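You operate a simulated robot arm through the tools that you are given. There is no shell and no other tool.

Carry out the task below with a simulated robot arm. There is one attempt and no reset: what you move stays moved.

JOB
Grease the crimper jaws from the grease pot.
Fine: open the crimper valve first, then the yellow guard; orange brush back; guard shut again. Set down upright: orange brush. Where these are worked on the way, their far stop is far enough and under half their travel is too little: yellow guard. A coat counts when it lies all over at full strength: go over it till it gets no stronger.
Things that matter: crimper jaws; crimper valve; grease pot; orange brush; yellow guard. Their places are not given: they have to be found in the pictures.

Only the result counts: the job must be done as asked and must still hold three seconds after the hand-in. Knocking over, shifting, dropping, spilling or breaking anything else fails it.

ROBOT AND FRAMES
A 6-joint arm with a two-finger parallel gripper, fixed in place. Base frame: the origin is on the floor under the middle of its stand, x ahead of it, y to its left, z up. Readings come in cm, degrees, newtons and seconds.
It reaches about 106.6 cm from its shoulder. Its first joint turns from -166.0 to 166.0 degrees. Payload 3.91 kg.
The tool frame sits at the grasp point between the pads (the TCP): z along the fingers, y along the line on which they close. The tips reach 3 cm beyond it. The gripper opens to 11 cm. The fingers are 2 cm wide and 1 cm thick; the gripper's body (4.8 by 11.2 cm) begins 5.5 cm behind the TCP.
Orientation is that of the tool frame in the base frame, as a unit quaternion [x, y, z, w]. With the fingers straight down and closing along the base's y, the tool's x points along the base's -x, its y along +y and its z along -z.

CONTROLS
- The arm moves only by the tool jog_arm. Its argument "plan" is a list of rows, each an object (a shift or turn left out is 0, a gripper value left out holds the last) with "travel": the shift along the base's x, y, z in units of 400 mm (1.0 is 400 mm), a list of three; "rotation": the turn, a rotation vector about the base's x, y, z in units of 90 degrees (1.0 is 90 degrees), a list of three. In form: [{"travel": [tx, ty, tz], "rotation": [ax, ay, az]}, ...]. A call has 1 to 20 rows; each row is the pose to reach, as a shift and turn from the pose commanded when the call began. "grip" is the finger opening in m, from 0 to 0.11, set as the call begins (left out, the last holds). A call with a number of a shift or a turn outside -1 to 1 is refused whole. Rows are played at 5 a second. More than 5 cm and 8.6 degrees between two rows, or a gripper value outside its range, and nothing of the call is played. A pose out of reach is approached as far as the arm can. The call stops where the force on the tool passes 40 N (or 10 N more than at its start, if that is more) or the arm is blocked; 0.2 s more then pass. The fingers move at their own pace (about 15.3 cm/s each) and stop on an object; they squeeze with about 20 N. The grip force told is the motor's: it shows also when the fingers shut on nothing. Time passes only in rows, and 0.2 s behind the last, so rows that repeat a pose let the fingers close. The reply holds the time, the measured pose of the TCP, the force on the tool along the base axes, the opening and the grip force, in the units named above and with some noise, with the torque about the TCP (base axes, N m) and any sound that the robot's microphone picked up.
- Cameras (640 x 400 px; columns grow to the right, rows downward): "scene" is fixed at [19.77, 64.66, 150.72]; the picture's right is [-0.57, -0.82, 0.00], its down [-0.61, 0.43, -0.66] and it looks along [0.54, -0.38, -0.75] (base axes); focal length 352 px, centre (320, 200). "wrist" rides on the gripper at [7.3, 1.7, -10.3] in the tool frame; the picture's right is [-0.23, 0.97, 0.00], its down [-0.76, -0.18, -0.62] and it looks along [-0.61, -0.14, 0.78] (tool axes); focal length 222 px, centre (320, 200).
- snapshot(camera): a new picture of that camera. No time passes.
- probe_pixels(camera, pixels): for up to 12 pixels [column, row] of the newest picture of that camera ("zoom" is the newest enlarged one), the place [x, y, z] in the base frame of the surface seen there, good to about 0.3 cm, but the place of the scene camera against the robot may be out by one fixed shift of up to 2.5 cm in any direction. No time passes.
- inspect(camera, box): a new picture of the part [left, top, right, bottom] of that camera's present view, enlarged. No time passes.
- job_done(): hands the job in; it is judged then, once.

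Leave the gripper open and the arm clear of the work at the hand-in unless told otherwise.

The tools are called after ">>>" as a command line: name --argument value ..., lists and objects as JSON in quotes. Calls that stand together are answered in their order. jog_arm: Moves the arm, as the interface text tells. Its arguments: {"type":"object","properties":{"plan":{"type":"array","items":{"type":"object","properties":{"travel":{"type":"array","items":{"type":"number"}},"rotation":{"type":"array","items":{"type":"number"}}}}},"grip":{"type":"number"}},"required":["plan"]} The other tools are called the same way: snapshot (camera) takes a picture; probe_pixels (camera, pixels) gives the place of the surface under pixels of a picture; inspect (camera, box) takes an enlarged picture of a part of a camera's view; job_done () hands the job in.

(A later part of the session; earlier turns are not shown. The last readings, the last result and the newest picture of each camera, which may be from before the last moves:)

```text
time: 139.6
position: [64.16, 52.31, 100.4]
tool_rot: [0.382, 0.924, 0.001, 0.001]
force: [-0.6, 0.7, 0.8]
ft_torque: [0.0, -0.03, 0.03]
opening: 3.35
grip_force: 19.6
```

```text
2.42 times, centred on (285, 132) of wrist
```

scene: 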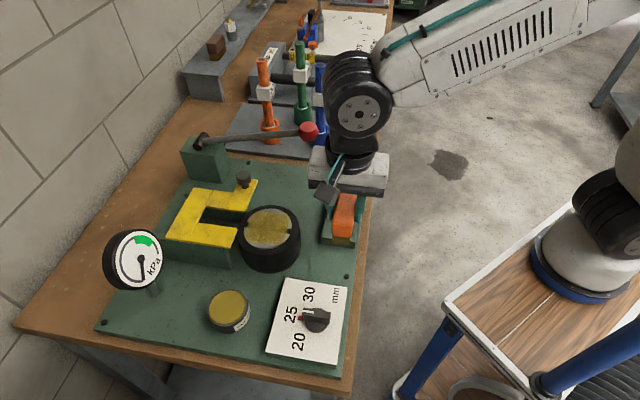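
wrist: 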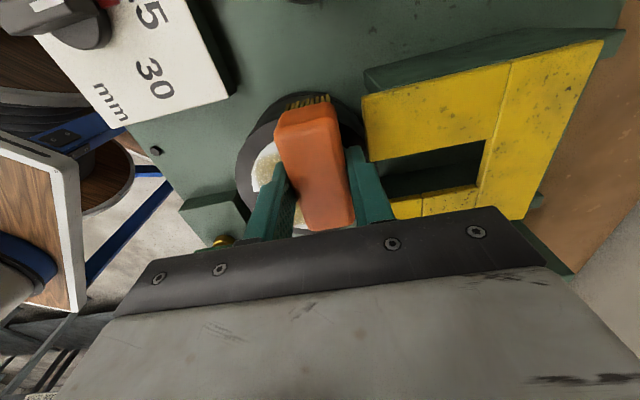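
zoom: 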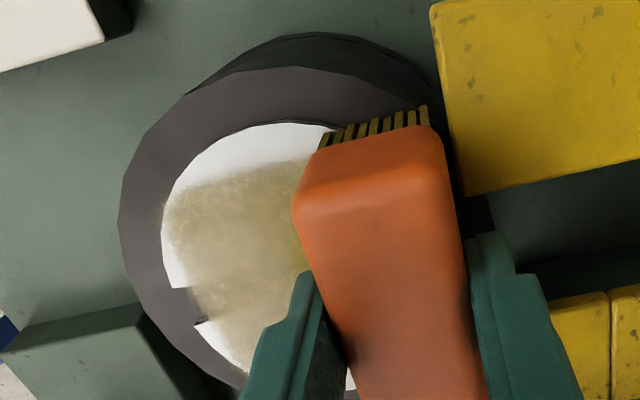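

Contact went light at the end, so I'll lower 0.08 cm and go over the area again in the other order.

>>> jog_arm --plan '[{"travel": [-0.0177, 0.0177, -0.0015]}, {"travel": [-0.0495, -0.0141, -0.002]}, {"travel": [-0.0813, -0.046, -0.002]}, {"travel": [-0.1131, -0.0778, -0.002]}, {"travel": [-0.1414, -0.1061, -0.002]}, {"travel": [-0.1167, -0.1308, -0.002]}, {"travel": [-0.0849, -0.099, -0.002]}, {"travel": [-0.053, -0.0672, -0.002]}, {"travel": [-0.0212, -0.0354, -0.002]}, {"travel": [0.0106, -0.0035, -0.002]}, {"travel": [0.0354, -0.0283, -0.002]}, {"travel": [0.0035, -0.0601, -0.002]}, {"travel": [-0.0283, -0.0919, -0.002]}, {"travel": [-0.0601, -0.1237, -0.002]}, {"travel": [-0.0919, -0.1556, -0.002]}, {"travel": [-0.1237, -0.1237, -0.002]}, {"travel": [-0.0884, -0.0884, -0.002]}, {"travel": [-0.053, -0.053, -0.002]}, {"travel": [-0.0177, -0.0177, -0.002]}, {"travel": [0.0035, 0.0035, -0.002]}]' --grip 0.0

>>> jog_arm --plan '[{"travel": [0, 0, 0.08]}, {"travel": [-0.05, -0.05, 0.16]}, {"travel": [-0.12, -0.12, 0.16]}, {"travel": [-0.2, -0.2, 0.16]}, {"travel": [-0.27, -0.27, 0.16]}, {"travel": [-0.32, -0.32, 0.16]}, {"travel": [-0.32, -0.32, 0.16]}]' --grip 0.0

>>> snapshot --camera "scene"

>>> inspect --camera "scene" --box '[235, 195, 305, 260]'

>>> snapshot --camera "wrist"

```text
time: 143.8
position: [64.28, 52.35, 100.11]
tool_rot: [0.383, 0.924, 0.001, 0.001]
force: [-1.5, -2.6, 6.0]
ft_torque: [0.0, 0.1, 0.03]
opening: 3.35
grip_force: 19.5
```

```text
time: 145.4
position: [51.39, 39.63, 106.68]
tool_rot: [0.382, 0.924, 0.001, 0.001]
force: [1.0, -0.1, -0.6]
ft_torque: [0.0, 0.02, -0.03]
opening: 3.36
grip_force: 20.0
```

```text
taken
```

scene: 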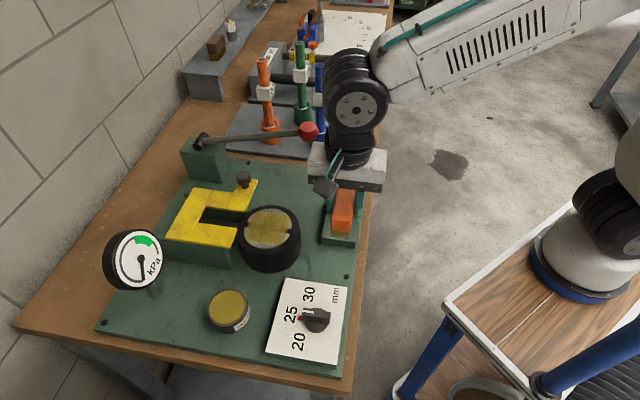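

```text
6.15 times, centred on (270, 228) of scene
```

zoom: 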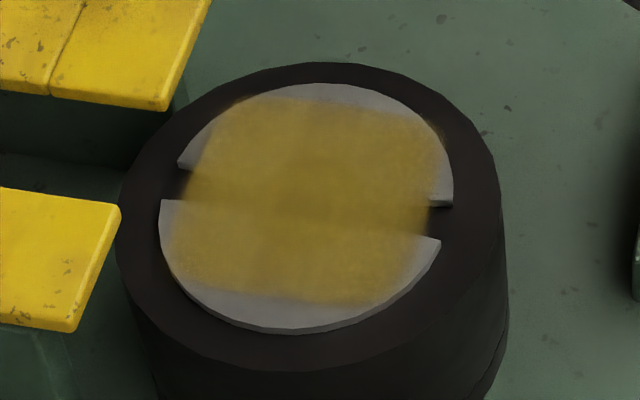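

```text
taken
```

wrist: 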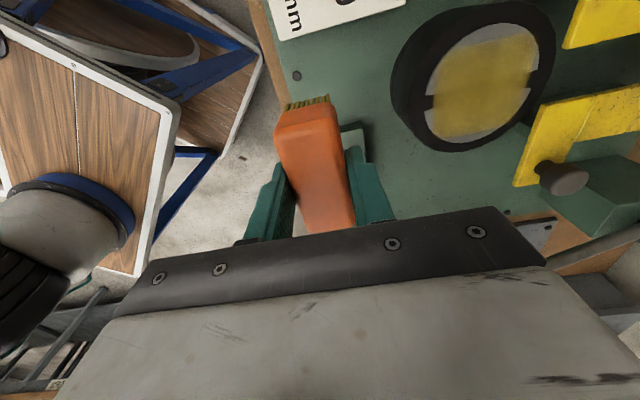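

The picture looks unchanged from before this pass. I'll compare the same enlarged regions as earlier, plus the other two corners, to judge evenness.

>>> inspect --camera "scene" --box '[240, 203, 272, 227]'

>>> inspect --camera "scene" --box '[266, 225, 298, 249]'

>>> inspect --camera "scene" --box '[266, 203, 298, 227]'

>>> inspect --camera "scene" --box '[240, 225, 272, 249]'

```text
16.00 times, centred on (256, 215) of scene
```

zoom: 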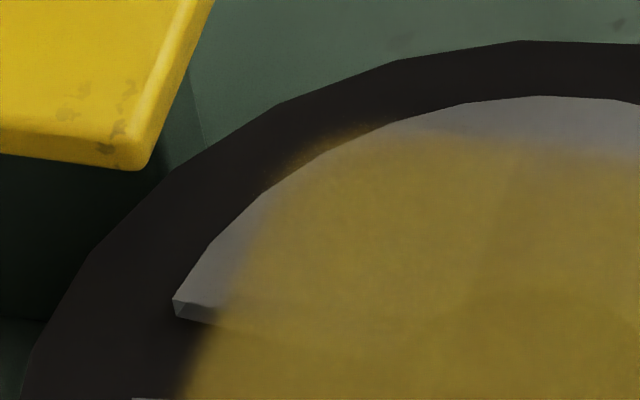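

```text
16.00 times, centred on (282, 237) of scene
```

zoom: 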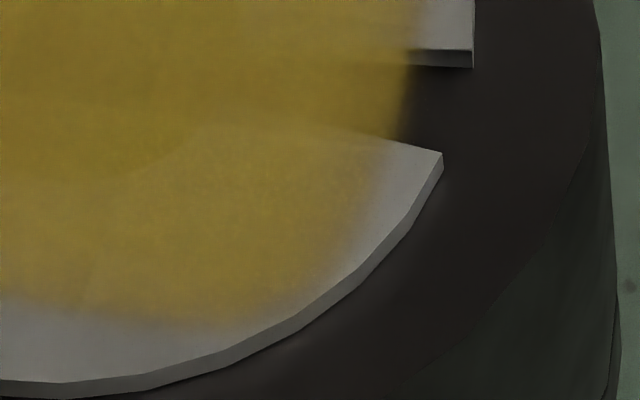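

```text
16.00 times, centred on (282, 215) of scene
```

zoom: 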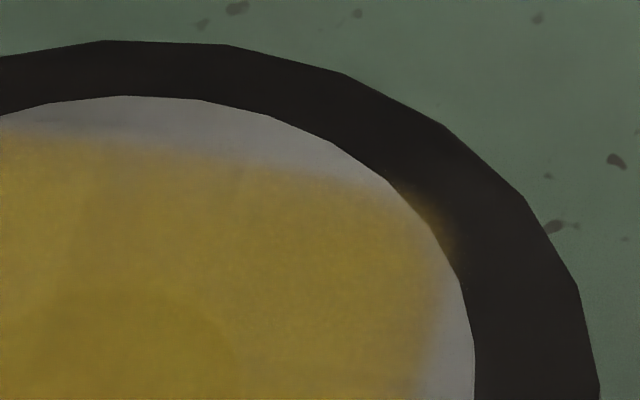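

```text
16.00 times, centred on (256, 237) of scene
```

zoom: 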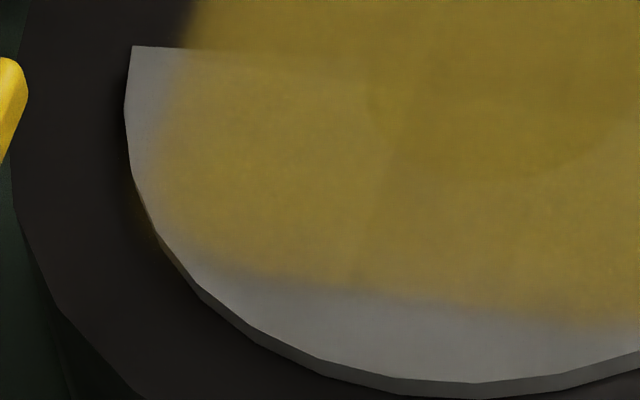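

Both enlarged regions look identical to before, so the coat is no longer getting stronger. I'll check how much grease the bristles still carry.

>>> inspect --camera "scene" --box '[310, 180, 380, 250]'

>>> inspect --camera "wrist" --box '[260, 80, 360, 160]'

>>> inspect --camera "wrist" --box '[385, 5, 560, 165]'

```text
5.71 times, centred on (345, 215) of scene
```

zoom: 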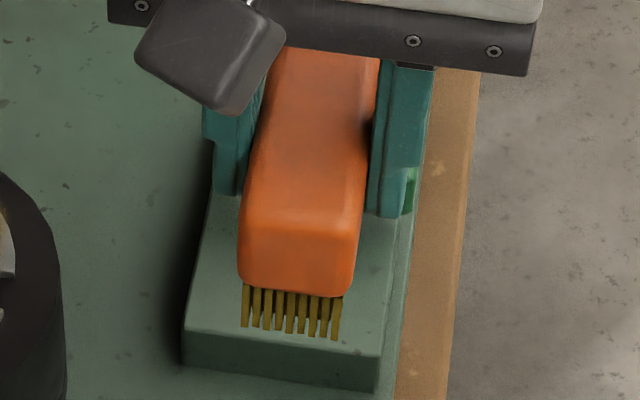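

```text
5.00 times, centred on (310, 120) of wrist
```

zoom: 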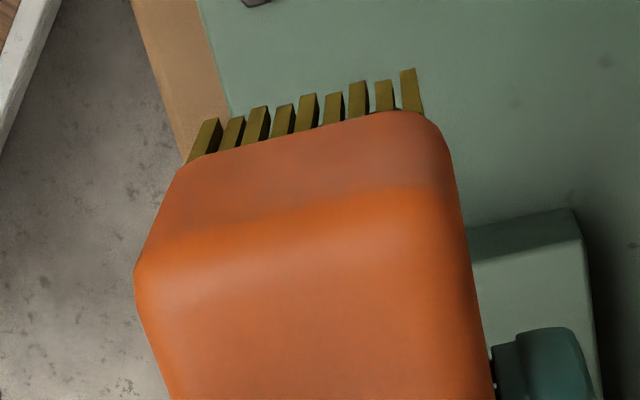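

```text
2.50 times, centred on (472, 85) of wrist
```

zoom: 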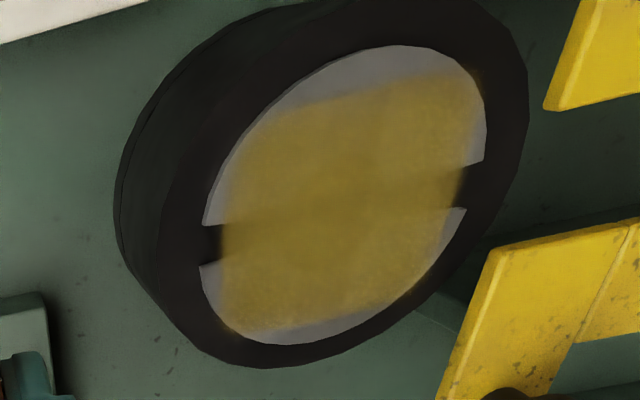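

The bristles still look gold. To be sure, I'll take one more dip and do another full pass, then compare. Moving to the pot with the 25° tilt.

>>> jog_arm --plan '[{"travel": [0.0102, 0.097, 0]}, {"travel": [0.0204, 0.194, 0]}, {"travel": [0.0307, 0.291, 0]}, {"travel": [0.0409, 0.388, 0], "rotation": [0.05, 0.05, 0]}, {"travel": [0.0511, 0.485, 0], "rotation": [0.1, 0.1, 0]}, {"travel": [0.0613, 0.5815, 0], "rotation": [0.15, 0.15, 0]}, {"travel": [0.0613, 0.5815, 0], "rotation": [0.1964, 0.1964, 0]}, {"travel": [0.0613, 0.5815, -0.08], "rotation": [0.1964, 0.1964, 0]}, {"travel": [0.0613, 0.5815, -0.16], "rotation": [0.1964, 0.1964, 0]}, {"travel": [0.0613, 0.5815, -0.2], "rotation": [0.1964, 0.1964, 0]}, {"travel": [0.0613, 0.5815, -0.2], "rotation": [0.1964, 0.1964, 0]}]' --grip 0.0

>>> inspect --camera "scene" --box '[185, 250, 275, 345]'

```text
time: 147.8
position: [53.86, 62.8, 98.69]
tool_rot: [0.374, 0.902, 0.085, -0.199]
force: [-0.2, -0.3, -0.1]
ft_torque: [-0.03, -0.03, 0.03]
opening: 3.36
grip_force: 20.8
```

```text
4.21 times, centred on (230, 298) of scene
```

zoom: 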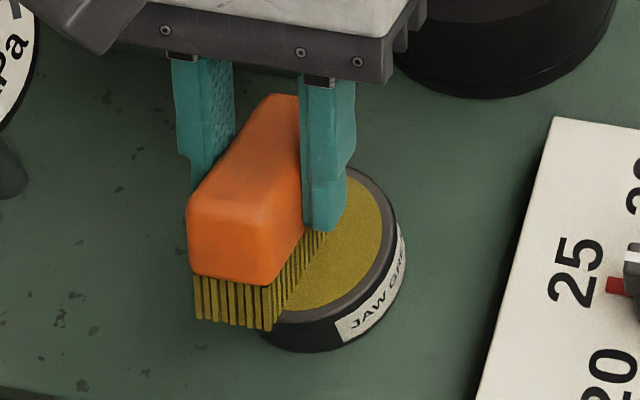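

>>> jog_arm --plan '[{"travel": [0, 0, -0.01]}, {"travel": [0, 0, -0.016]}, {"travel": [0, 0, -0.016]}]' --grip 0.0

```text
time: 148.6
position: [53.94, 62.88, 98.01]
tool_rot: [0.374, 0.902, 0.084, -0.199]
force: [0.6, -0.2, -1.0]
ft_torque: [-0.02, 0.02, -0.01]
opening: 3.36
grip_force: 20.2
```

>>> jog_arm --plan '[{"travel": [0, 0, -0.003]}, {"travel": [0, 0, -0.003]}]' --grip 0.0

```text
time: 149.2
position: [53.82, 62.85, 97.91]
tool_rot: [0.373, 0.902, 0.084, -0.199]
force: [0.1, 0.2, -0.1]
ft_torque: [-0.01, 0.0, -0.01]
opening: 3.38
grip_force: 19.7
```

>>> jog_arm --plan '[{"travel": [0, 0, -0.003]}, {"travel": [0, 0, -0.003]}]' --grip 0.0

```text
time: 149.8
position: [53.97, 62.9, 97.77]
tool_rot: [0.374, 0.902, 0.084, -0.2]
force: [0.6, 0.7, 0.9]
ft_torque: [-0.02, -0.01, 0.01]
opening: 3.33
grip_force: 20.3
```

>>> jog_arm --plan '[{"travel": [0, 0, -0.002]}, {"travel": [0, 0, -0.002]}, {"travel": [0, 0, -0.002]}]' --grip 0.0

```text
time: 150.6
position: [53.92, 62.95, 97.73]
tool_rot: [0.373, 0.902, 0.083, -0.2]
force: [0.6, -0.9, 4.4]
ft_torque: [-0.11, -0.01, 0.03]
opening: 3.37
grip_force: 20.0
```

Light contact of 4 N in the grease. I'll lift, level, and carry the brush back above the ring at (58.5, 48.0).

>>> jog_arm --plan '[{"travel": [0, 0, 0.02]}, {"travel": [0, 0, 0.1]}, {"travel": [0, 0, 0.2]}, {"travel": [0, 0, 0.23], "rotation": [-0.05, -0.05, 0]}, {"travel": [0, 0, 0.23], "rotation": [-0.1, -0.1, 0]}, {"travel": [0, 0, 0.23], "rotation": [-0.15, -0.15, 0]}, {"travel": [0.02, -0.07, 0.23], "rotation": [-0.1964, -0.1964, 0]}, {"travel": [0.05, -0.165, 0.23], "rotation": [-0.1964, -0.1964, 0]}, {"travel": [0.08, -0.265, 0.23], "rotation": [-0.1964, -0.1964, 0]}, {"travel": [0.1133, -0.3713, 0.23], "rotation": [-0.1964, -0.1964, 0]}, {"travel": [0.1133, -0.3713, 0.15], "rotation": [-0.1964, -0.1964, 0]}, {"travel": [0.1133, -0.3713, 0.09], "rotation": [-0.1964, -0.1964, 0]}, {"travel": [0.1133, -0.3713, 0.07], "rotation": [-0.1964, -0.1964, 0]}, {"travel": [0.1133, -0.3713, 0.07], "rotation": [-0.1964, -0.1964, 0]}]' --grip 0.0

```text
time: 153.6
position: [58.38, 47.98, 100.45]
tool_rot: [0.383, 0.924, 0.002, 0.0]
force: [0.1, 0.2, -1.4]
ft_torque: [0.0, 0.02, 0.01]
opening: 3.38
grip_force: 20.1
```

>>> jog_arm --plan '[{"travel": [0.03, 0.03, -0.003]}, {"travel": [0.03, 0.03, -0.004]}, {"travel": [0.03, 0.03, -0.004]}]' --grip 0.0

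```text
time: 154.4
position: [59.61, 49.22, 100.22]
tool_rot: [0.383, 0.924, 0.002, 0.001]
force: [-0.9, -0.6, -0.7]
ft_torque: [0.01, 0.02, -0.01]
opening: 3.37
grip_force: 19.6
```

>>> jog_arm --plan '[{"travel": [0, 0, -0.002]}, {"travel": [0, 0, -0.003]}, {"travel": [0, 0, -0.003]}]' --grip 0.0

```text
time: 155.2
position: [59.63, 49.12, 100.21]
tool_rot: [0.382, 0.924, 0.002, 0.001]
force: [0.3, 0.0, 0.8]
ft_torque: [-0.04, 0.01, 0.05]
opening: 3.35
grip_force: 20.1
```

Contact is just starting. I'll press slightly more and run another full raster over the area.

>>> jog_arm --plan '[{"travel": [-0.0318, -0.0318, -0.0015]}, {"travel": [0, 0, -0.0015]}, {"travel": [0.0318, 0.0318, -0.0015]}, {"travel": [0.0636, 0.0636, -0.0015]}, {"travel": [0.0972, 0.0972, -0.0015]}, {"travel": [0.1202, 0.0742, -0.0015]}, {"travel": [0.0866, 0.0407, -0.0015]}, {"travel": [0.0548, 0.0088, -0.0015]}, {"travel": [0.023, -0.023, -0.0015]}, {"travel": [-0.0088, -0.0548, -0.0015]}, {"travel": [0.0177, -0.0813, -0.0015]}, {"travel": [0.0495, -0.0495, -0.0015]}, {"travel": [0.0813, -0.0177, -0.0015]}, {"travel": [0.1131, 0.0141, -0.0015]}, {"travel": [0.1432, 0.0442, -0.0015]}, {"travel": [0.1591, 0.0177, -0.0015]}, {"travel": [0.1273, -0.0141, -0.0015]}, {"travel": [0.0955, -0.046, -0.0015]}, {"travel": [0.0636, -0.0778, -0.0015]}, {"travel": [0.0424, -0.099, -0.0015]}]' --grip 0.0

>>> jog_arm --plan '[{"travel": [0, 0, 0.08]}, {"travel": [-0.06, -0.03, 0.16]}, {"travel": [-0.13, -0.06, 0.16]}, {"travel": [-0.2, -0.1, 0.16]}, {"travel": [-0.24, -0.13, 0.16]}, {"travel": [-0.24, -0.13, 0.16]}]' --grip 0.0

>>> snapshot --camera "scene"

>>> inspect --camera "scene" --box '[235, 195, 305, 260]'

>>> inspect --camera "scene" --box '[240, 203, 272, 227]'

>>> inspect --camera "scene" --box '[266, 225, 298, 249]'

```text
time: 159.4
position: [61.39, 45.35, 100.07]
tool_rot: [0.383, 0.924, 0.003, 0.001]
force: [-0.3, 0.7, -0.6]
ft_torque: [-0.02, 0.0, 0.0]
opening: 3.38
grip_force: 20.5
```

```text
time: 160.8
position: [51.73, 40.03, 106.57]
tool_rot: [0.383, 0.924, 0.002, 0.0]
force: [0.7, 0.3, -1.6]
ft_torque: [-0.02, -0.04, 0.02]
opening: 3.35
grip_force: 19.9
```

```text
taken
```

scene: 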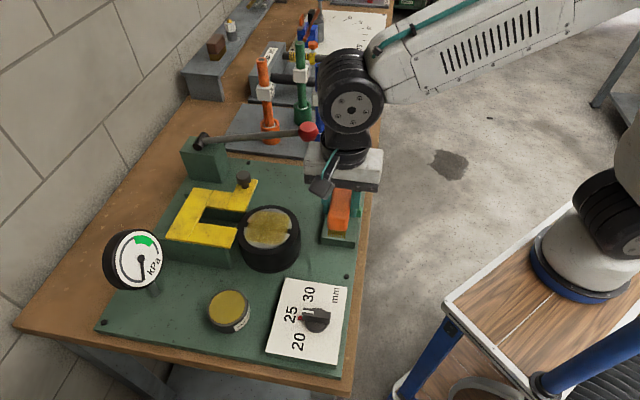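

```text
6.15 times, centred on (270, 228) of scene
```

zoom: 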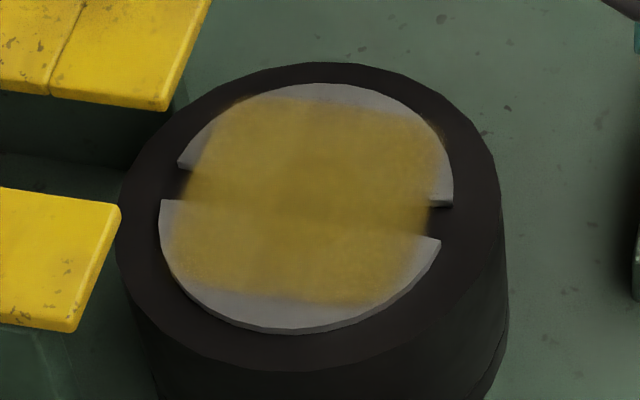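

```text
16.00 times, centred on (256, 215) of scene
```

zoom: 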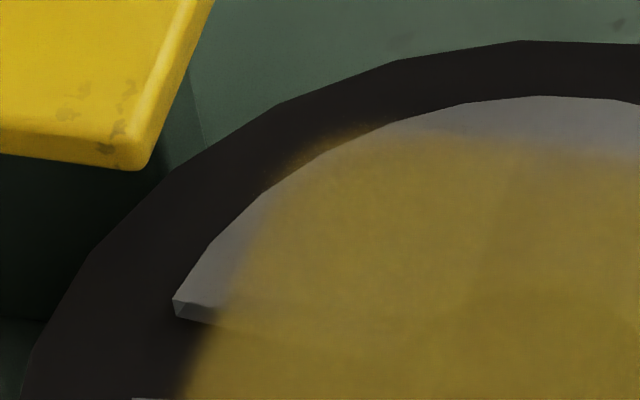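

```text
16.00 times, centred on (282, 237) of scene
```

zoom: 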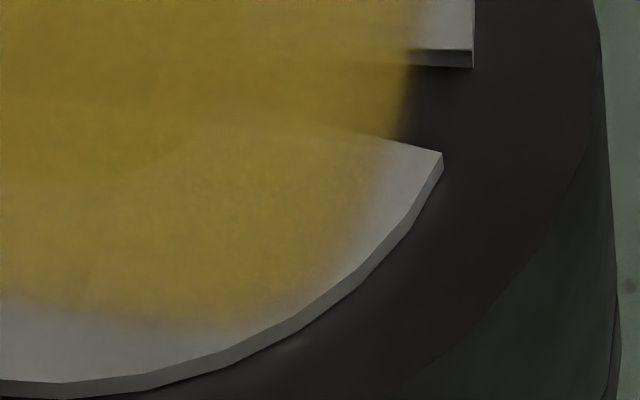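

No change after the fresh dip and another full pass, so the coat is at its full strength. One faint band along the middle catches my eye, so I'll look at it closely.

>>> inspect --camera "scene" --box '[252, 208, 288, 232]'

>>> inspect --camera "scene" --box '[248, 228, 284, 252]'

>>> snapshot --camera "wrist"

>>> inspect --camera "wrist" --box '[385, 5, 560, 165]'

```text
16.00 times, centred on (270, 220) of scene
```

zoom: 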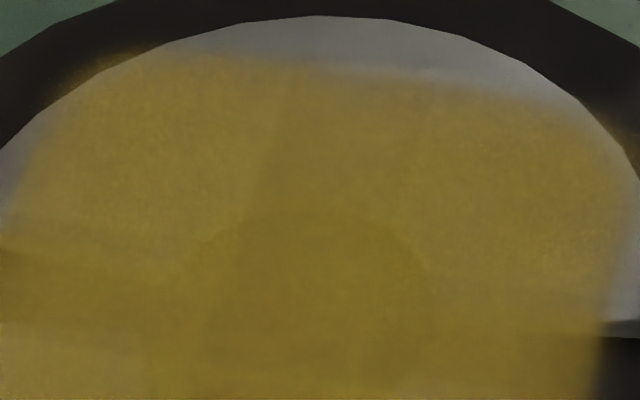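

```text
16.00 times, centred on (266, 240) of scene
```

zoom: 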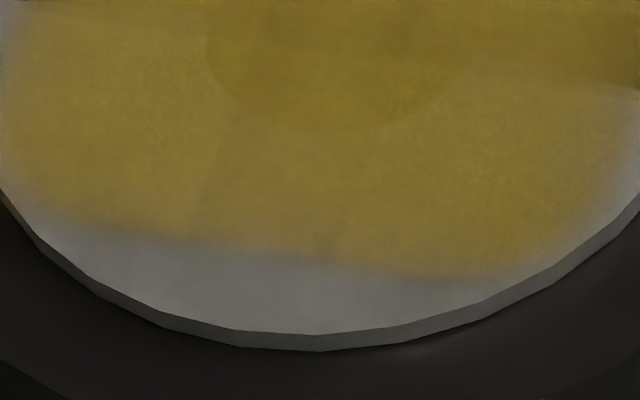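

```text
taken
```

wrist: 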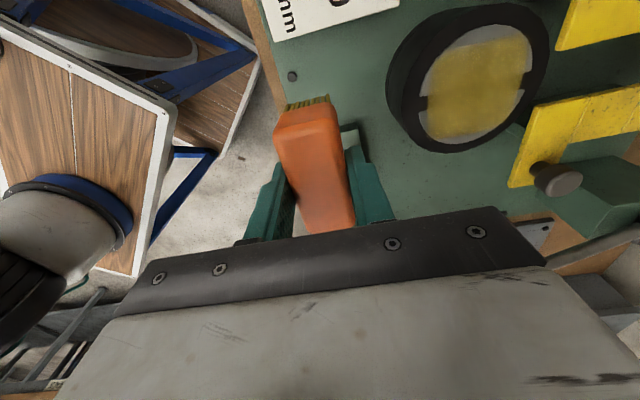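

```text
2.50 times, centred on (472, 85) of wrist
```

zoom: 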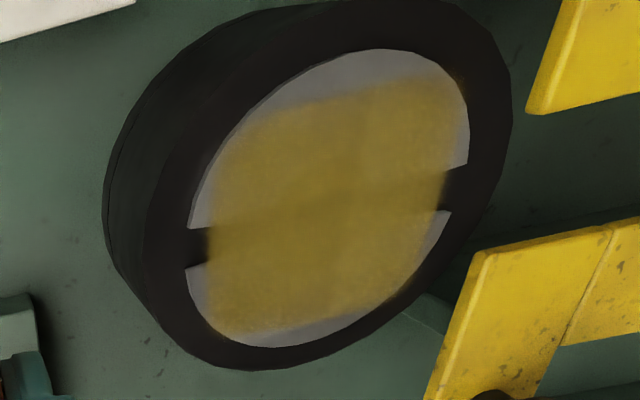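

I see a faint band in the middle between where I had pressed the brush down before. I'll put the brush down right there and dwell and stroke slowly with firmer contact to see if it gets any stronger.

>>> jog_arm --plan '[{"travel": [0.06, 0.055, 0]}, {"travel": [0.13, 0.12, 0]}, {"travel": [0.2, 0.185, 0]}, {"travel": [0.2576, 0.2466, 0]}, {"travel": [0.2576, 0.2466, -0.08]}, {"travel": [0.2576, 0.2466, -0.13]}, {"travel": [0.2576, 0.2466, -0.156]}, {"travel": [0.2576, 0.2466, -0.156]}]' --grip 0.0

>>> jog_arm --plan '[{"travel": [0, 0, -0.003]}, {"travel": [0, 0, -0.004]}, {"travel": [0, 0, -0.004]}]' --grip 0.0

```text
time: 162.6
position: [62.21, 49.91, 100.35]
tool_rot: [0.382, 0.924, 0.001, 0.001]
force: [0.9, 0.2, -0.8]
ft_torque: [0.03, 0.0, 0.0]
opening: 3.37
grip_force: 19.7
```

```text
time: 163.4
position: [62.03, 49.88, 100.2]
tool_rot: [0.384, 0.924, 0.001, 0.001]
force: [0.2, -1.0, 0.3]
ft_torque: [0.02, -0.06, 0.02]
opening: 3.34
grip_force: 20.3
```

>>> jog_arm --plan '[{"travel": [0, 0, -0.002]}, {"travel": [0, 0, -0.0025]}, {"travel": [0, 0, -0.0025]}, {"travel": [0, 0, -0.0025]}]' --grip 0.0

```text
time: 164.4
position: [62.04, 49.86, 100.13]
tool_rot: [0.383, 0.924, 0.001, 0.0]
force: [-1.4, 0.5, -0.4]
ft_torque: [0.03, 0.0, -0.01]
opening: 3.35
grip_force: 20.1
```

>>> jog_arm --plan '[{"travel": [0, 0, -0.002]}, {"travel": [0, 0, -0.0025]}, {"travel": [0, 0, -0.0025]}, {"travel": [0, 0, -0.0025]}]' --grip 0.0

```text
time: 165.4
position: [61.92, 49.99, 100.19]
tool_rot: [0.383, 0.924, 0.002, 0.0]
force: [2.1, 1.8, 16.1]
ft_torque: [-0.1, 0.03, -0.03]
opening: 3.35
grip_force: 20.3
```

Firm contact. I'll stroke slowly over the middle band with small moves in all directions.

>>> jog_arm --plan '[{"travel": [0.0106, 0.0106, 0.0005]}, {"travel": [0.0212, 0.0212, 0.0005]}, {"travel": [0.0106, 0.0106, 0.0005]}, {"travel": [0, 0, 0.0005]}, {"travel": [-0.0106, -0.0106, 0.0005]}, {"travel": [-0.0212, -0.0212, 0.0005]}, {"travel": [-0.0106, -0.0106, 0.0005]}, {"travel": [0.0141, -0.0141, 0.0005]}, {"travel": [0.0265, -0.0265, 0.0005]}, {"travel": [0.0372, -0.0159, 0.0005]}, {"travel": [0.0265, -0.0265, 0.0005]}, {"travel": [0.0159, -0.0372, 0.0005]}, {"travel": [0, 0, 0.0005]}, {"travel": [-0.0177, 0.0177, 0.0005]}, {"travel": [-0.0088, 0.0265, 0.0005]}, {"travel": [-0.0177, 0.0177, 0.0005]}, {"travel": [-0.0265, 0.0088, 0.0005]}, {"travel": [0, 0, 0.0005]}]' --grip 0.0

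>>> jog_arm --plan '[{"travel": [0, 0, 0.08]}, {"travel": [-0.06, -0.06, 0.16]}, {"travel": [-0.13, -0.12, 0.16]}, {"travel": [-0.2, -0.19, 0.16]}, {"travel": [-0.2576, -0.2466, 0.16]}, {"travel": [-0.2576, -0.2466, 0.16]}]' --grip 0.0

>>> inspect --camera "scene" --box '[235, 195, 305, 260]'

>>> inspect --camera "scene" --box '[252, 208, 288, 232]'

>>> inspect --camera "scene" --box '[248, 228, 284, 252]'

```text
time: 169.2
position: [62.09, 49.91, 100.04]
tool_rot: [0.382, 0.924, 0.002, 0.001]
force: [-2.7, 1.6, 7.6]
ft_torque: [0.0, 0.22, -0.07]
opening: 3.37
grip_force: 20.0
```

```text
time: 170.6
position: [51.76, 40.07, 106.28]
tool_rot: [0.382, 0.924, 0.001, 0.001]
force: [0.9, 0.0, -0.1]
ft_torque: [0.02, 0.03, 0.0]
opening: 3.32
grip_force: 19.9
```

```text
6.15 times, centred on (270, 228) of scene
```

zoom: 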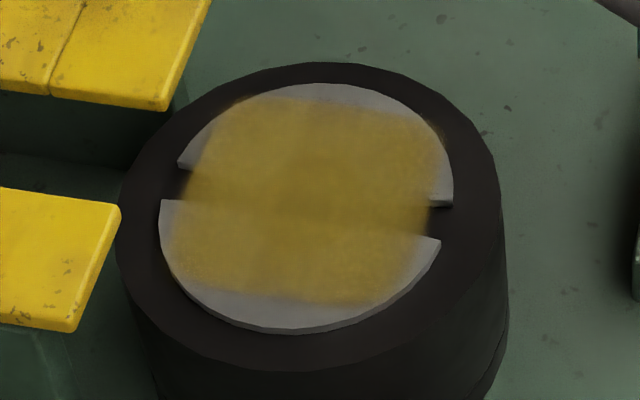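

```text
16.00 times, centred on (270, 220) of scene
```

zoom: 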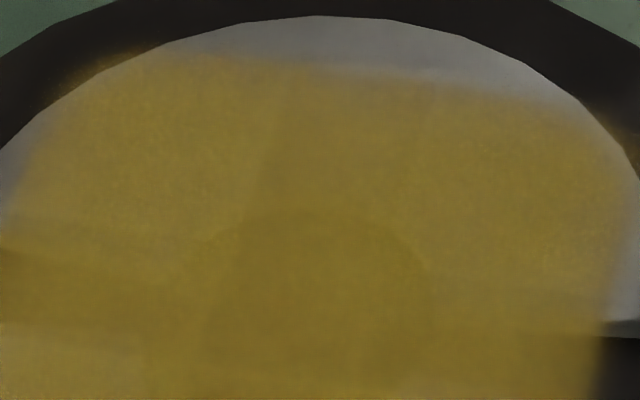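

```text
16.00 times, centred on (266, 240) of scene
```

zoom: 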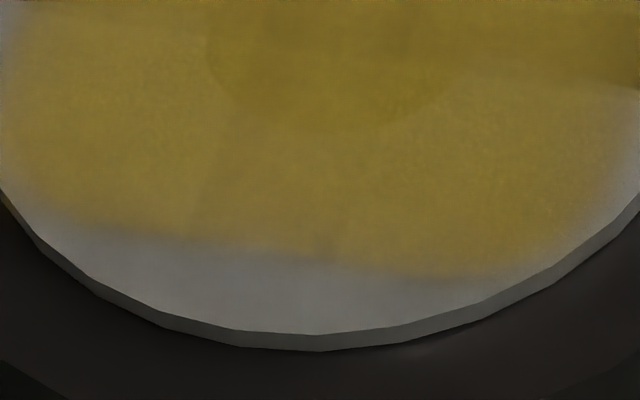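

I see practically no further change, so the coat has stopped getting stronger. For safety I'll do one slow loop around the rectangle's edges in contact. First, over the near corner.

>>> jog_arm --plan '[{"travel": [0.04, 0.06, 0]}, {"travel": [0.08, 0.12, 0]}, {"travel": [0.115, 0.175, 0]}, {"travel": [0.148, 0.2219, 0]}, {"travel": [0.148, 0.2219, -0.08]}, {"travel": [0.148, 0.2219, -0.13]}, {"travel": [0.148, 0.2219, -0.1575]}, {"travel": [0.148, 0.2219, -0.16]}]' --grip 0.0

>>> jog_arm --plan '[{"travel": [0.0177, 0.0177, 0]}, {"travel": [0.0354, 0.0354, 0]}, {"travel": [0.053, 0.053, 0]}, {"travel": [0.0707, 0.0707, 0]}, {"travel": [0.0884, 0.0884, 0]}, {"travel": [0.1061, 0.1061, 0]}, {"travel": [0.122, 0.122, 0]}, {"travel": [0.1397, 0.1043, 0]}, {"travel": [0.1573, 0.0866, 0]}, {"travel": [0.175, 0.069, 0]}, {"travel": [0.1927, 0.0513, 0]}, {"travel": [0.2139, 0.0301, 0]}, {"travel": [0.1962, 0.0124, 0]}, {"travel": [0.1785, -0.0053, 0]}, {"travel": [0.1609, -0.023, 0]}, {"travel": [0.1432, -0.0407, 0]}, {"travel": [0.1255, -0.0583, 0]}, {"travel": [0.1078, -0.076, 0]}, {"travel": [0.0919, -0.0919, 0]}]' --grip 0.0

```text
time: 172.4
position: [57.58, 48.95, 99.98]
tool_rot: [0.383, 0.924, 0.002, 0.0]
force: [1.5, 0.0, 0.2]
ft_torque: [0.03, 0.01, 0.01]
opening: 3.38
grip_force: 20.3
```

```text
time: 176.4
position: [61.17, 45.08, 100.04]
tool_rot: [0.383, 0.924, 0.002, 0.001]
force: [-0.2, 0.6, -1.0]
ft_torque: [-0.02, -0.04, -0.02]
opening: 3.36
grip_force: 19.8
```

>>> jog_arm --plan '[{"travel": [0.0318, 0.0318, -0.002]}, {"travel": [0.0636, 0.0636, -0.002]}, {"travel": [0.0955, 0.0955, -0.002]}, {"travel": [0.122, 0.122, -0.002]}, {"travel": [0.0955, 0.1485, -0.002]}, {"travel": [0.0654, 0.1184, -0.002]}, {"travel": [0.0336, 0.0866, -0.002]}, {"travel": [0.0018, 0.0548, -0.002]}, {"travel": [-0.0283, 0.0247, -0.002]}, {"travel": [-0.0548, 0.0513, -0.002]}, {"travel": [-0.0247, 0.0813, -0.002]}, {"travel": [0.0071, 0.1131, -0.002]}, {"travel": [0.0389, 0.145, -0.002]}, {"travel": [0.0689, 0.175, -0.002]}, {"travel": [0.0424, 0.2015, -0.002]}, {"travel": [0.0124, 0.1715, -0.002]}, {"travel": [-0.0194, 0.1397, -0.002]}, {"travel": [-0.0513, 0.1078, -0.002]}, {"travel": [-0.0813, 0.0778, -0.002]}]' --grip 0.0

>>> jog_arm --plan '[{"travel": [0, 0, 0.08]}, {"travel": [-0.05, -0.06, 0.17]}, {"travel": [-0.1, -0.14, 0.2]}, {"travel": [-0.14, -0.22, 0.25]}, {"travel": [-0.14, -0.25, 0.33]}, {"travel": [-0.14, -0.25, 0.33]}]' --grip 0.0

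>>> snapshot --camera "scene"

>>> inspect --camera "scene" --box '[235, 195, 305, 260]'

>>> snapshot --camera "wrist"

```text
time: 180.4
position: [58.21, 48.24, 99.97]
tool_rot: [0.383, 0.924, 0.002, 0.001]
force: [1.1, 0.7, 8.6]
ft_torque: [-0.06, 0.0, 0.0]
opening: 3.37
grip_force: 20.1
```

```text
time: 181.8
position: [52.55, 38.35, 113.21]
tool_rot: [0.383, 0.924, 0.002, 0.0]
force: [-1.2, -0.1, -0.7]
ft_torque: [0.01, -0.01, 0.0]
opening: 3.36
grip_force: 20.2
```

```text
taken
```

scene: 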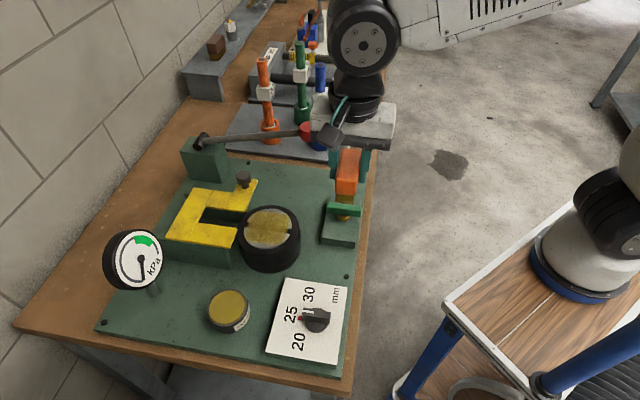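

```text
6.15 times, centred on (270, 228) of scene
```

zoom: 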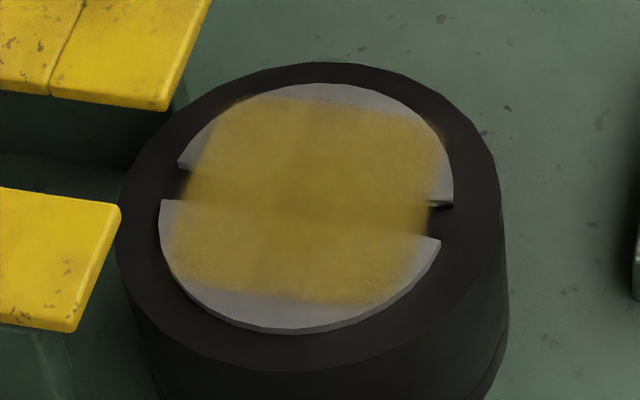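

```text
taken
```

wrist: 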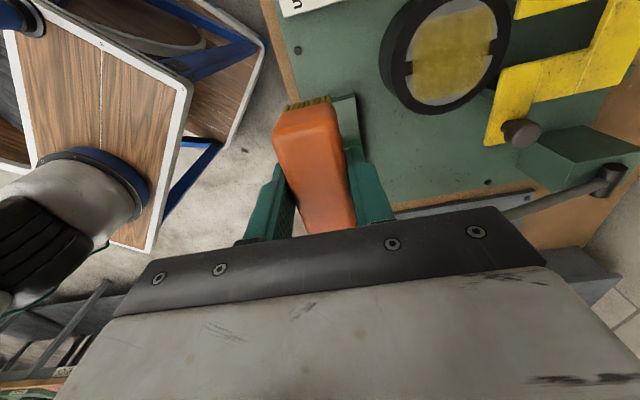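

The coat is unchanged again, so coating is finished. I'll check the brush's seat in the grip before returning it.

>>> probe_pixels --camera "wrist" --pixels '[[300, 130], [306, 145], [312, 160], [318, 178], [324, 195], [330, 215], [288, 150], [300, 195], [335, 150], [345, 200], [295, 107], [325, 99]]'

>>> inspect --camera "scene" --box '[310, 130, 400, 250]'

```text
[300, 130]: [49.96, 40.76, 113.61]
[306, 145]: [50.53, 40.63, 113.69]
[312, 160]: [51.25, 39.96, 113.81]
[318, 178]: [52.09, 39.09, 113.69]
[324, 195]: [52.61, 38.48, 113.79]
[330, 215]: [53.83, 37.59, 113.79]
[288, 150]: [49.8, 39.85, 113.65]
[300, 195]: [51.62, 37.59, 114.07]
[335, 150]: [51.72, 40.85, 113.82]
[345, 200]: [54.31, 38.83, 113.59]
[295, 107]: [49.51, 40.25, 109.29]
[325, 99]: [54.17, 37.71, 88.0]
```

```text
3.33 times, centred on (355, 190) of scene
```

zoom: 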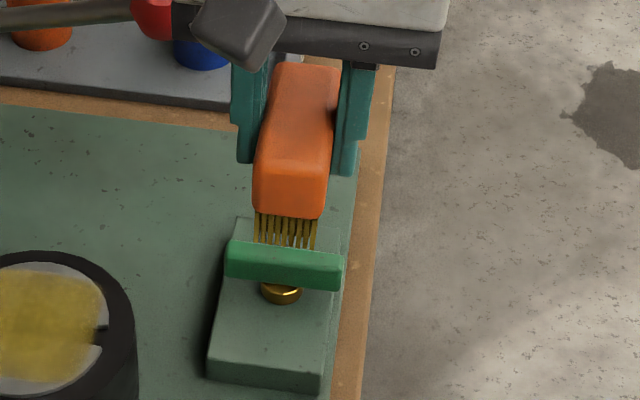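

The brush is level, with its top 0.55 cm above the TCP, so the bottom is about 5.0 cm below. I'll carry it to above its home spot and descend to just above the plate.

>>> jog_arm --plan '[{"travel": [0.073, -0.068, 0]}, {"travel": [0.146, -0.135, 0]}, {"travel": [0.218, -0.203, 0]}, {"travel": [0.291, -0.27, 0]}, {"travel": [0.3638, -0.338, 0]}, {"travel": [0.3638, -0.338, 0]}]' --grip 0.0

>>> jog_arm --plan '[{"travel": [0, 0, -0.1]}, {"travel": [0, 0, -0.2]}, {"travel": [0, 0, -0.3]}, {"travel": [0, 0, -0.38]}, {"travel": [0, 0, -0.44]}, {"travel": [0, 0, -0.4668]}, {"travel": [0, 0, -0.4668]}]' --grip 0.0

>>> snapshot --camera "wrist"

>>> inspect --camera "scene" --box '[310, 130, 400, 220]'

```text
time: 183.2
position: [67.04, 24.8, 113.07]
tool_rot: [0.382, 0.924, 0.002, 0.0]
force: [-0.2, -0.8, -0.8]
ft_torque: [-0.04, -0.01, 0.05]
opening: 3.35
grip_force: 20.1
```

```text
time: 184.8
position: [66.84, 24.84, 94.57]
tool_rot: [0.383, 0.924, 0.001, 0.001]
force: [-0.3, 0.4, -0.7]
ft_torque: [-0.02, 0.0, 0.0]
opening: 3.34
grip_force: 20.6
```

```text
taken
```

wrist: 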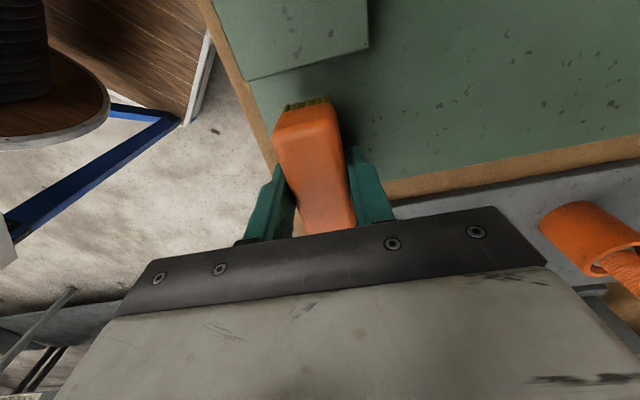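

```text
4.44 times, centred on (355, 175) of scene
```

zoom: 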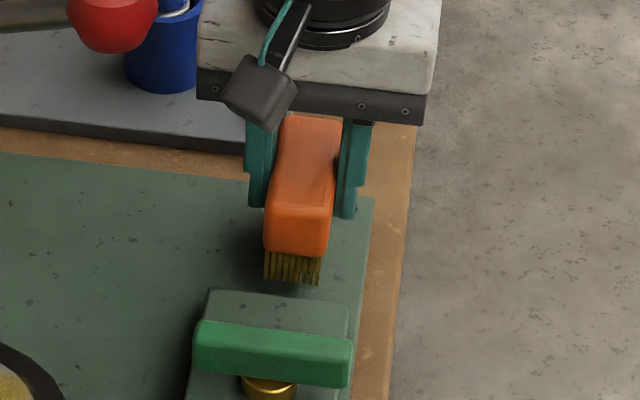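

>>> jog_arm --plan '[{"travel": [0, 0, -0.015]}, {"travel": [0, 0, -0.025]}, {"travel": [0, 0, -0.031]}, {"travel": [0, 0, -0.031]}]' --grip 0.0

>>> jog_arm --plan '[{"travel": [0, 0, -0.002]}, {"travel": [0, 0, -0.003]}, {"travel": [0, 0, -0.003]}]' --grip 0.0

```text
time: 185.8
position: [66.88, 24.84, 93.31]
tool_rot: [0.383, 0.924, 0.002, 0.0]
force: [-0.2, 0.1, -1.0]
ft_torque: [-0.02, 0.04, -0.02]
opening: 3.35
grip_force: 20.1
```

```text
time: 186.6
position: [67.02, 24.88, 93.0]
tool_rot: [0.382, 0.924, 0.001, 0.001]
force: [0.2, -2.5, 7.1]
ft_torque: [-0.11, 0.15, 0.01]
opening: 3.36
grip_force: 20.2
```

The brush touches the plate (7 N). I'll open the fingers slowly at this spot, then rise straight up.

>>> jog_arm --plan '[{"travel": [0, 0, 0.0008]}, {"travel": [0, 0, 0.0008]}, {"travel": [0, 0, 0.0008]}]' --grip 0.05

>>> jog_arm --plan '[{"travel": [0, 0, 0.05]}, {"travel": [0, 0, 0.12]}, {"travel": [0, 0, 0.2]}, {"travel": [0, 0, 0.3]}, {"travel": [0, 0, 0.4]}, {"travel": [0, 0, 0.48]}, {"travel": [0, 0, 0.48]}]' --grip 0.05

>>> snapshot --camera "wrist"

>>> snapshot --camera "scene"

>>> inspect --camera "scene" --box '[320, 145, 380, 225]'

```text
time: 187.4
position: [66.88, 24.99, 93.05]
tool_rot: [0.383, 0.924, 0.002, 0.001]
force: [-0.1, 0.3, -0.4]
ft_torque: [0.01, 0.03, -0.03]
opening: 5.02
grip_force: 0.1
```

```text
time: 189.0
position: [67.07, 24.72, 112.25]
tool_rot: [0.382, 0.924, 0.002, 0.001]
force: [0.4, 0.0, 0.2]
ft_torque: [-0.01, 0.01, 0.01]
opening: 5.0
grip_force: 0.0
```

```text
taken
```

wrist: 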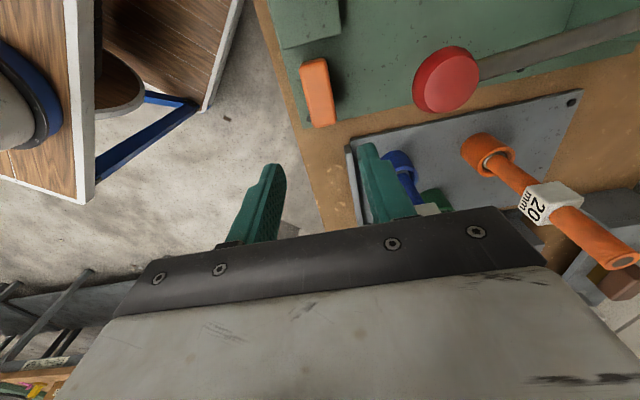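

```text
taken
```

scene: 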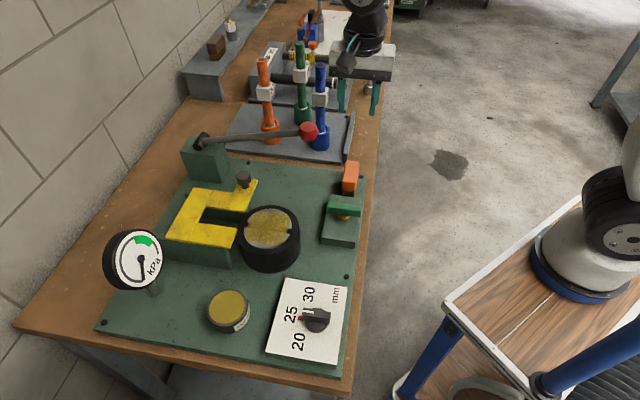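

```text
5.00 times, centred on (350, 185) of scene
```

zoom: 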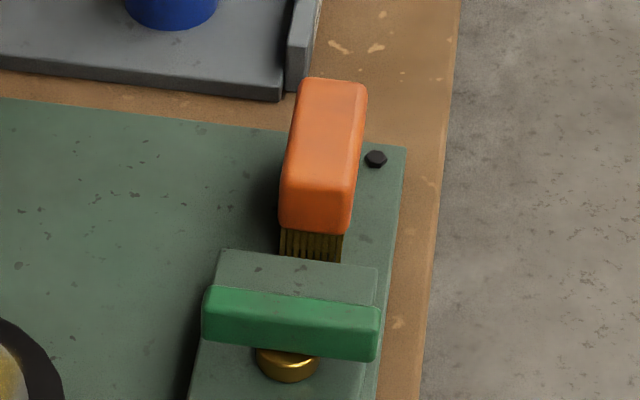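

The brush is back upright at its home spot, matching its first picture. With the arm away, I'll take one more close look at the coat before shutting the guard.

>>> inspect --camera "scene" --box '[235, 195, 305, 260]'

>>> inspect --camera "scene" --box '[252, 208, 288, 232]'

>>> inspect --camera "scene" --box '[248, 228, 284, 252]'

```text
6.15 times, centred on (270, 228) of scene
```

zoom: 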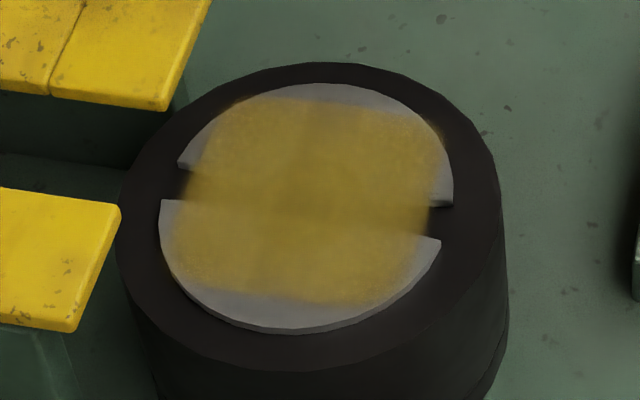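

```text
16.00 times, centred on (270, 220) of scene
```

zoom: 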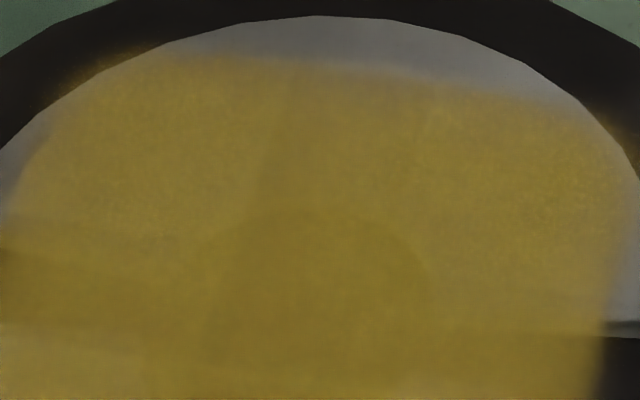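

```text
16.00 times, centred on (266, 240) of scene
```

zoom: 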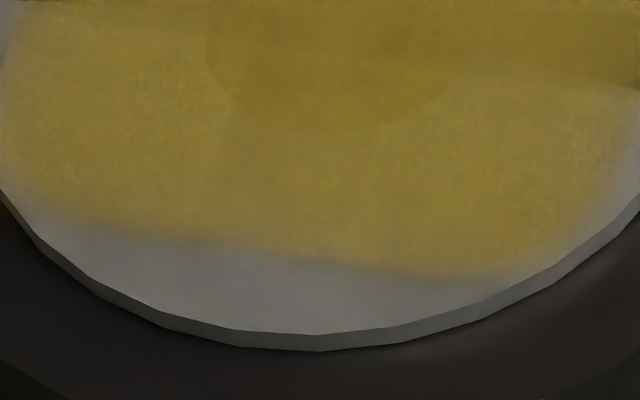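

The coat looks even over its whole area. Now I'll shut the guard: move around the lever to above the knob near (73.2, 48.3) and look.

>>> jog_arm --plan '[{"travel": [-0.06, 0.068, 0.03]}, {"travel": [-0.12, 0.136, 0.03]}, {"travel": [-0.177, 0.204, 0.03]}, {"travel": [-0.13, 0.295, 0.03]}, {"travel": [-0.08, 0.385, 0.03]}, {"travel": [-0.027, 0.479, 0.03]}, {"travel": [0.06, 0.53, 0.03]}, {"travel": [0.153, 0.586, 0.03]}, {"travel": [0.153, 0.586, 0.03]}]' --grip 0.06

>>> snapshot --camera "wrist"

```text
time: 191.0
position: [73.34, 48.35, 113.38]
tool_rot: [0.383, 0.924, 0.003, 0.0]
force: [0.2, 0.4, -0.2]
ft_torque: [0.0, -0.03, -0.05]
opening: 5.99
grip_force: 0.0
```

```text
taken
```

wrist: 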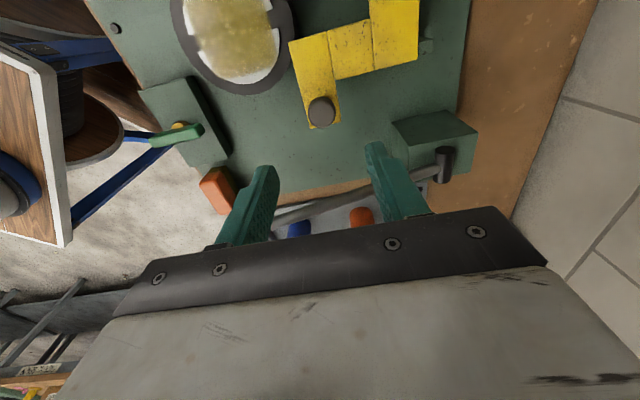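

>>> inspect --camera "wrist" --box '[280, 20, 430, 150]'

>>> probe_pixels --camera "wrist" --pixels '[[322, 110], [312, 112], [333, 108], [320, 100], [324, 122], [298, 60], [292, 45], [340, 110], [305, 95]]'

>>> inspect --camera "wrist" --box '[165, 0, 305, 105]'

```text
3.08 times, centred on (355, 85) of wrist
```

zoom: 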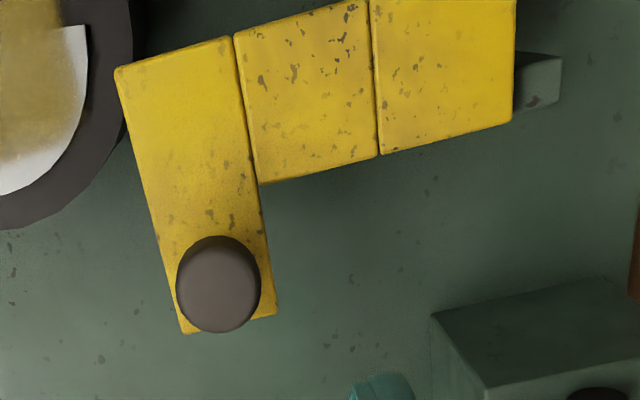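

```text
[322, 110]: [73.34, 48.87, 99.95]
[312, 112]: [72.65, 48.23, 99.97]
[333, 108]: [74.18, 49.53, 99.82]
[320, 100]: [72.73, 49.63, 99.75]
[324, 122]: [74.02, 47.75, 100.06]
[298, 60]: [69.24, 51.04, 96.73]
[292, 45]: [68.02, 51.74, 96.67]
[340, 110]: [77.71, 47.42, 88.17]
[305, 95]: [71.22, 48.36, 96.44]
```

```text
3.81 times, centred on (235, 52) of wrist
```

zoom: 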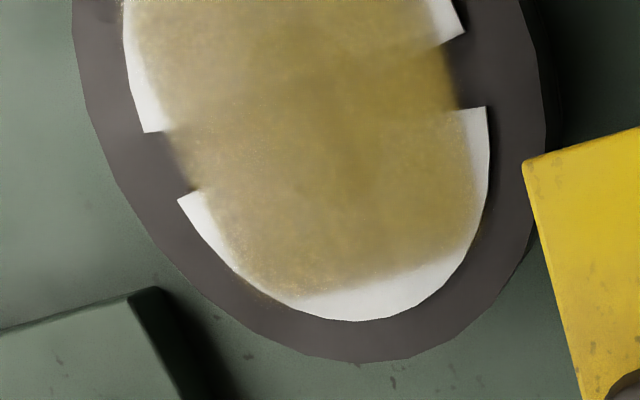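

The knob is at (73.4, 48.8), so the guard is at its far stop. I'll descend around the knob to z≈100.2.

>>> jog_arm --plan '[{"travel": [0.004, 0.012, -0.1]}, {"travel": [0.004, 0.012, -0.2]}, {"travel": [0.004, 0.012, -0.28]}, {"travel": [0.004, 0.012, -0.32]}, {"travel": [0.004, 0.012, -0.333]}, {"travel": [0.004, 0.012, -0.333]}]' --grip 0.06

>>> inspect --camera "scene" --box '[160, 120, 320, 260]'

>>> snapshot --camera "wrist"

```text
time: 192.4
position: [73.14, 48.89, 100.23]
tool_rot: [0.383, 0.924, 0.001, 0.001]
force: [1.2, 0.8, -0.7]
ft_torque: [0.0, -0.04, -0.02]
opening: 6.0
grip_force: 0.1
```

```text
2.86 times, centred on (240, 190) of scene
```

zoom: 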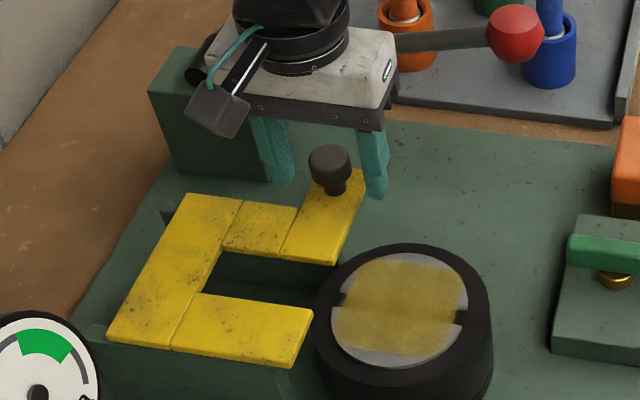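

```text
taken
```

wrist: 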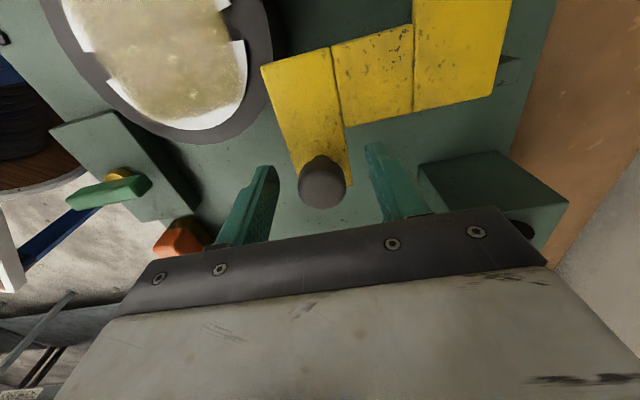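

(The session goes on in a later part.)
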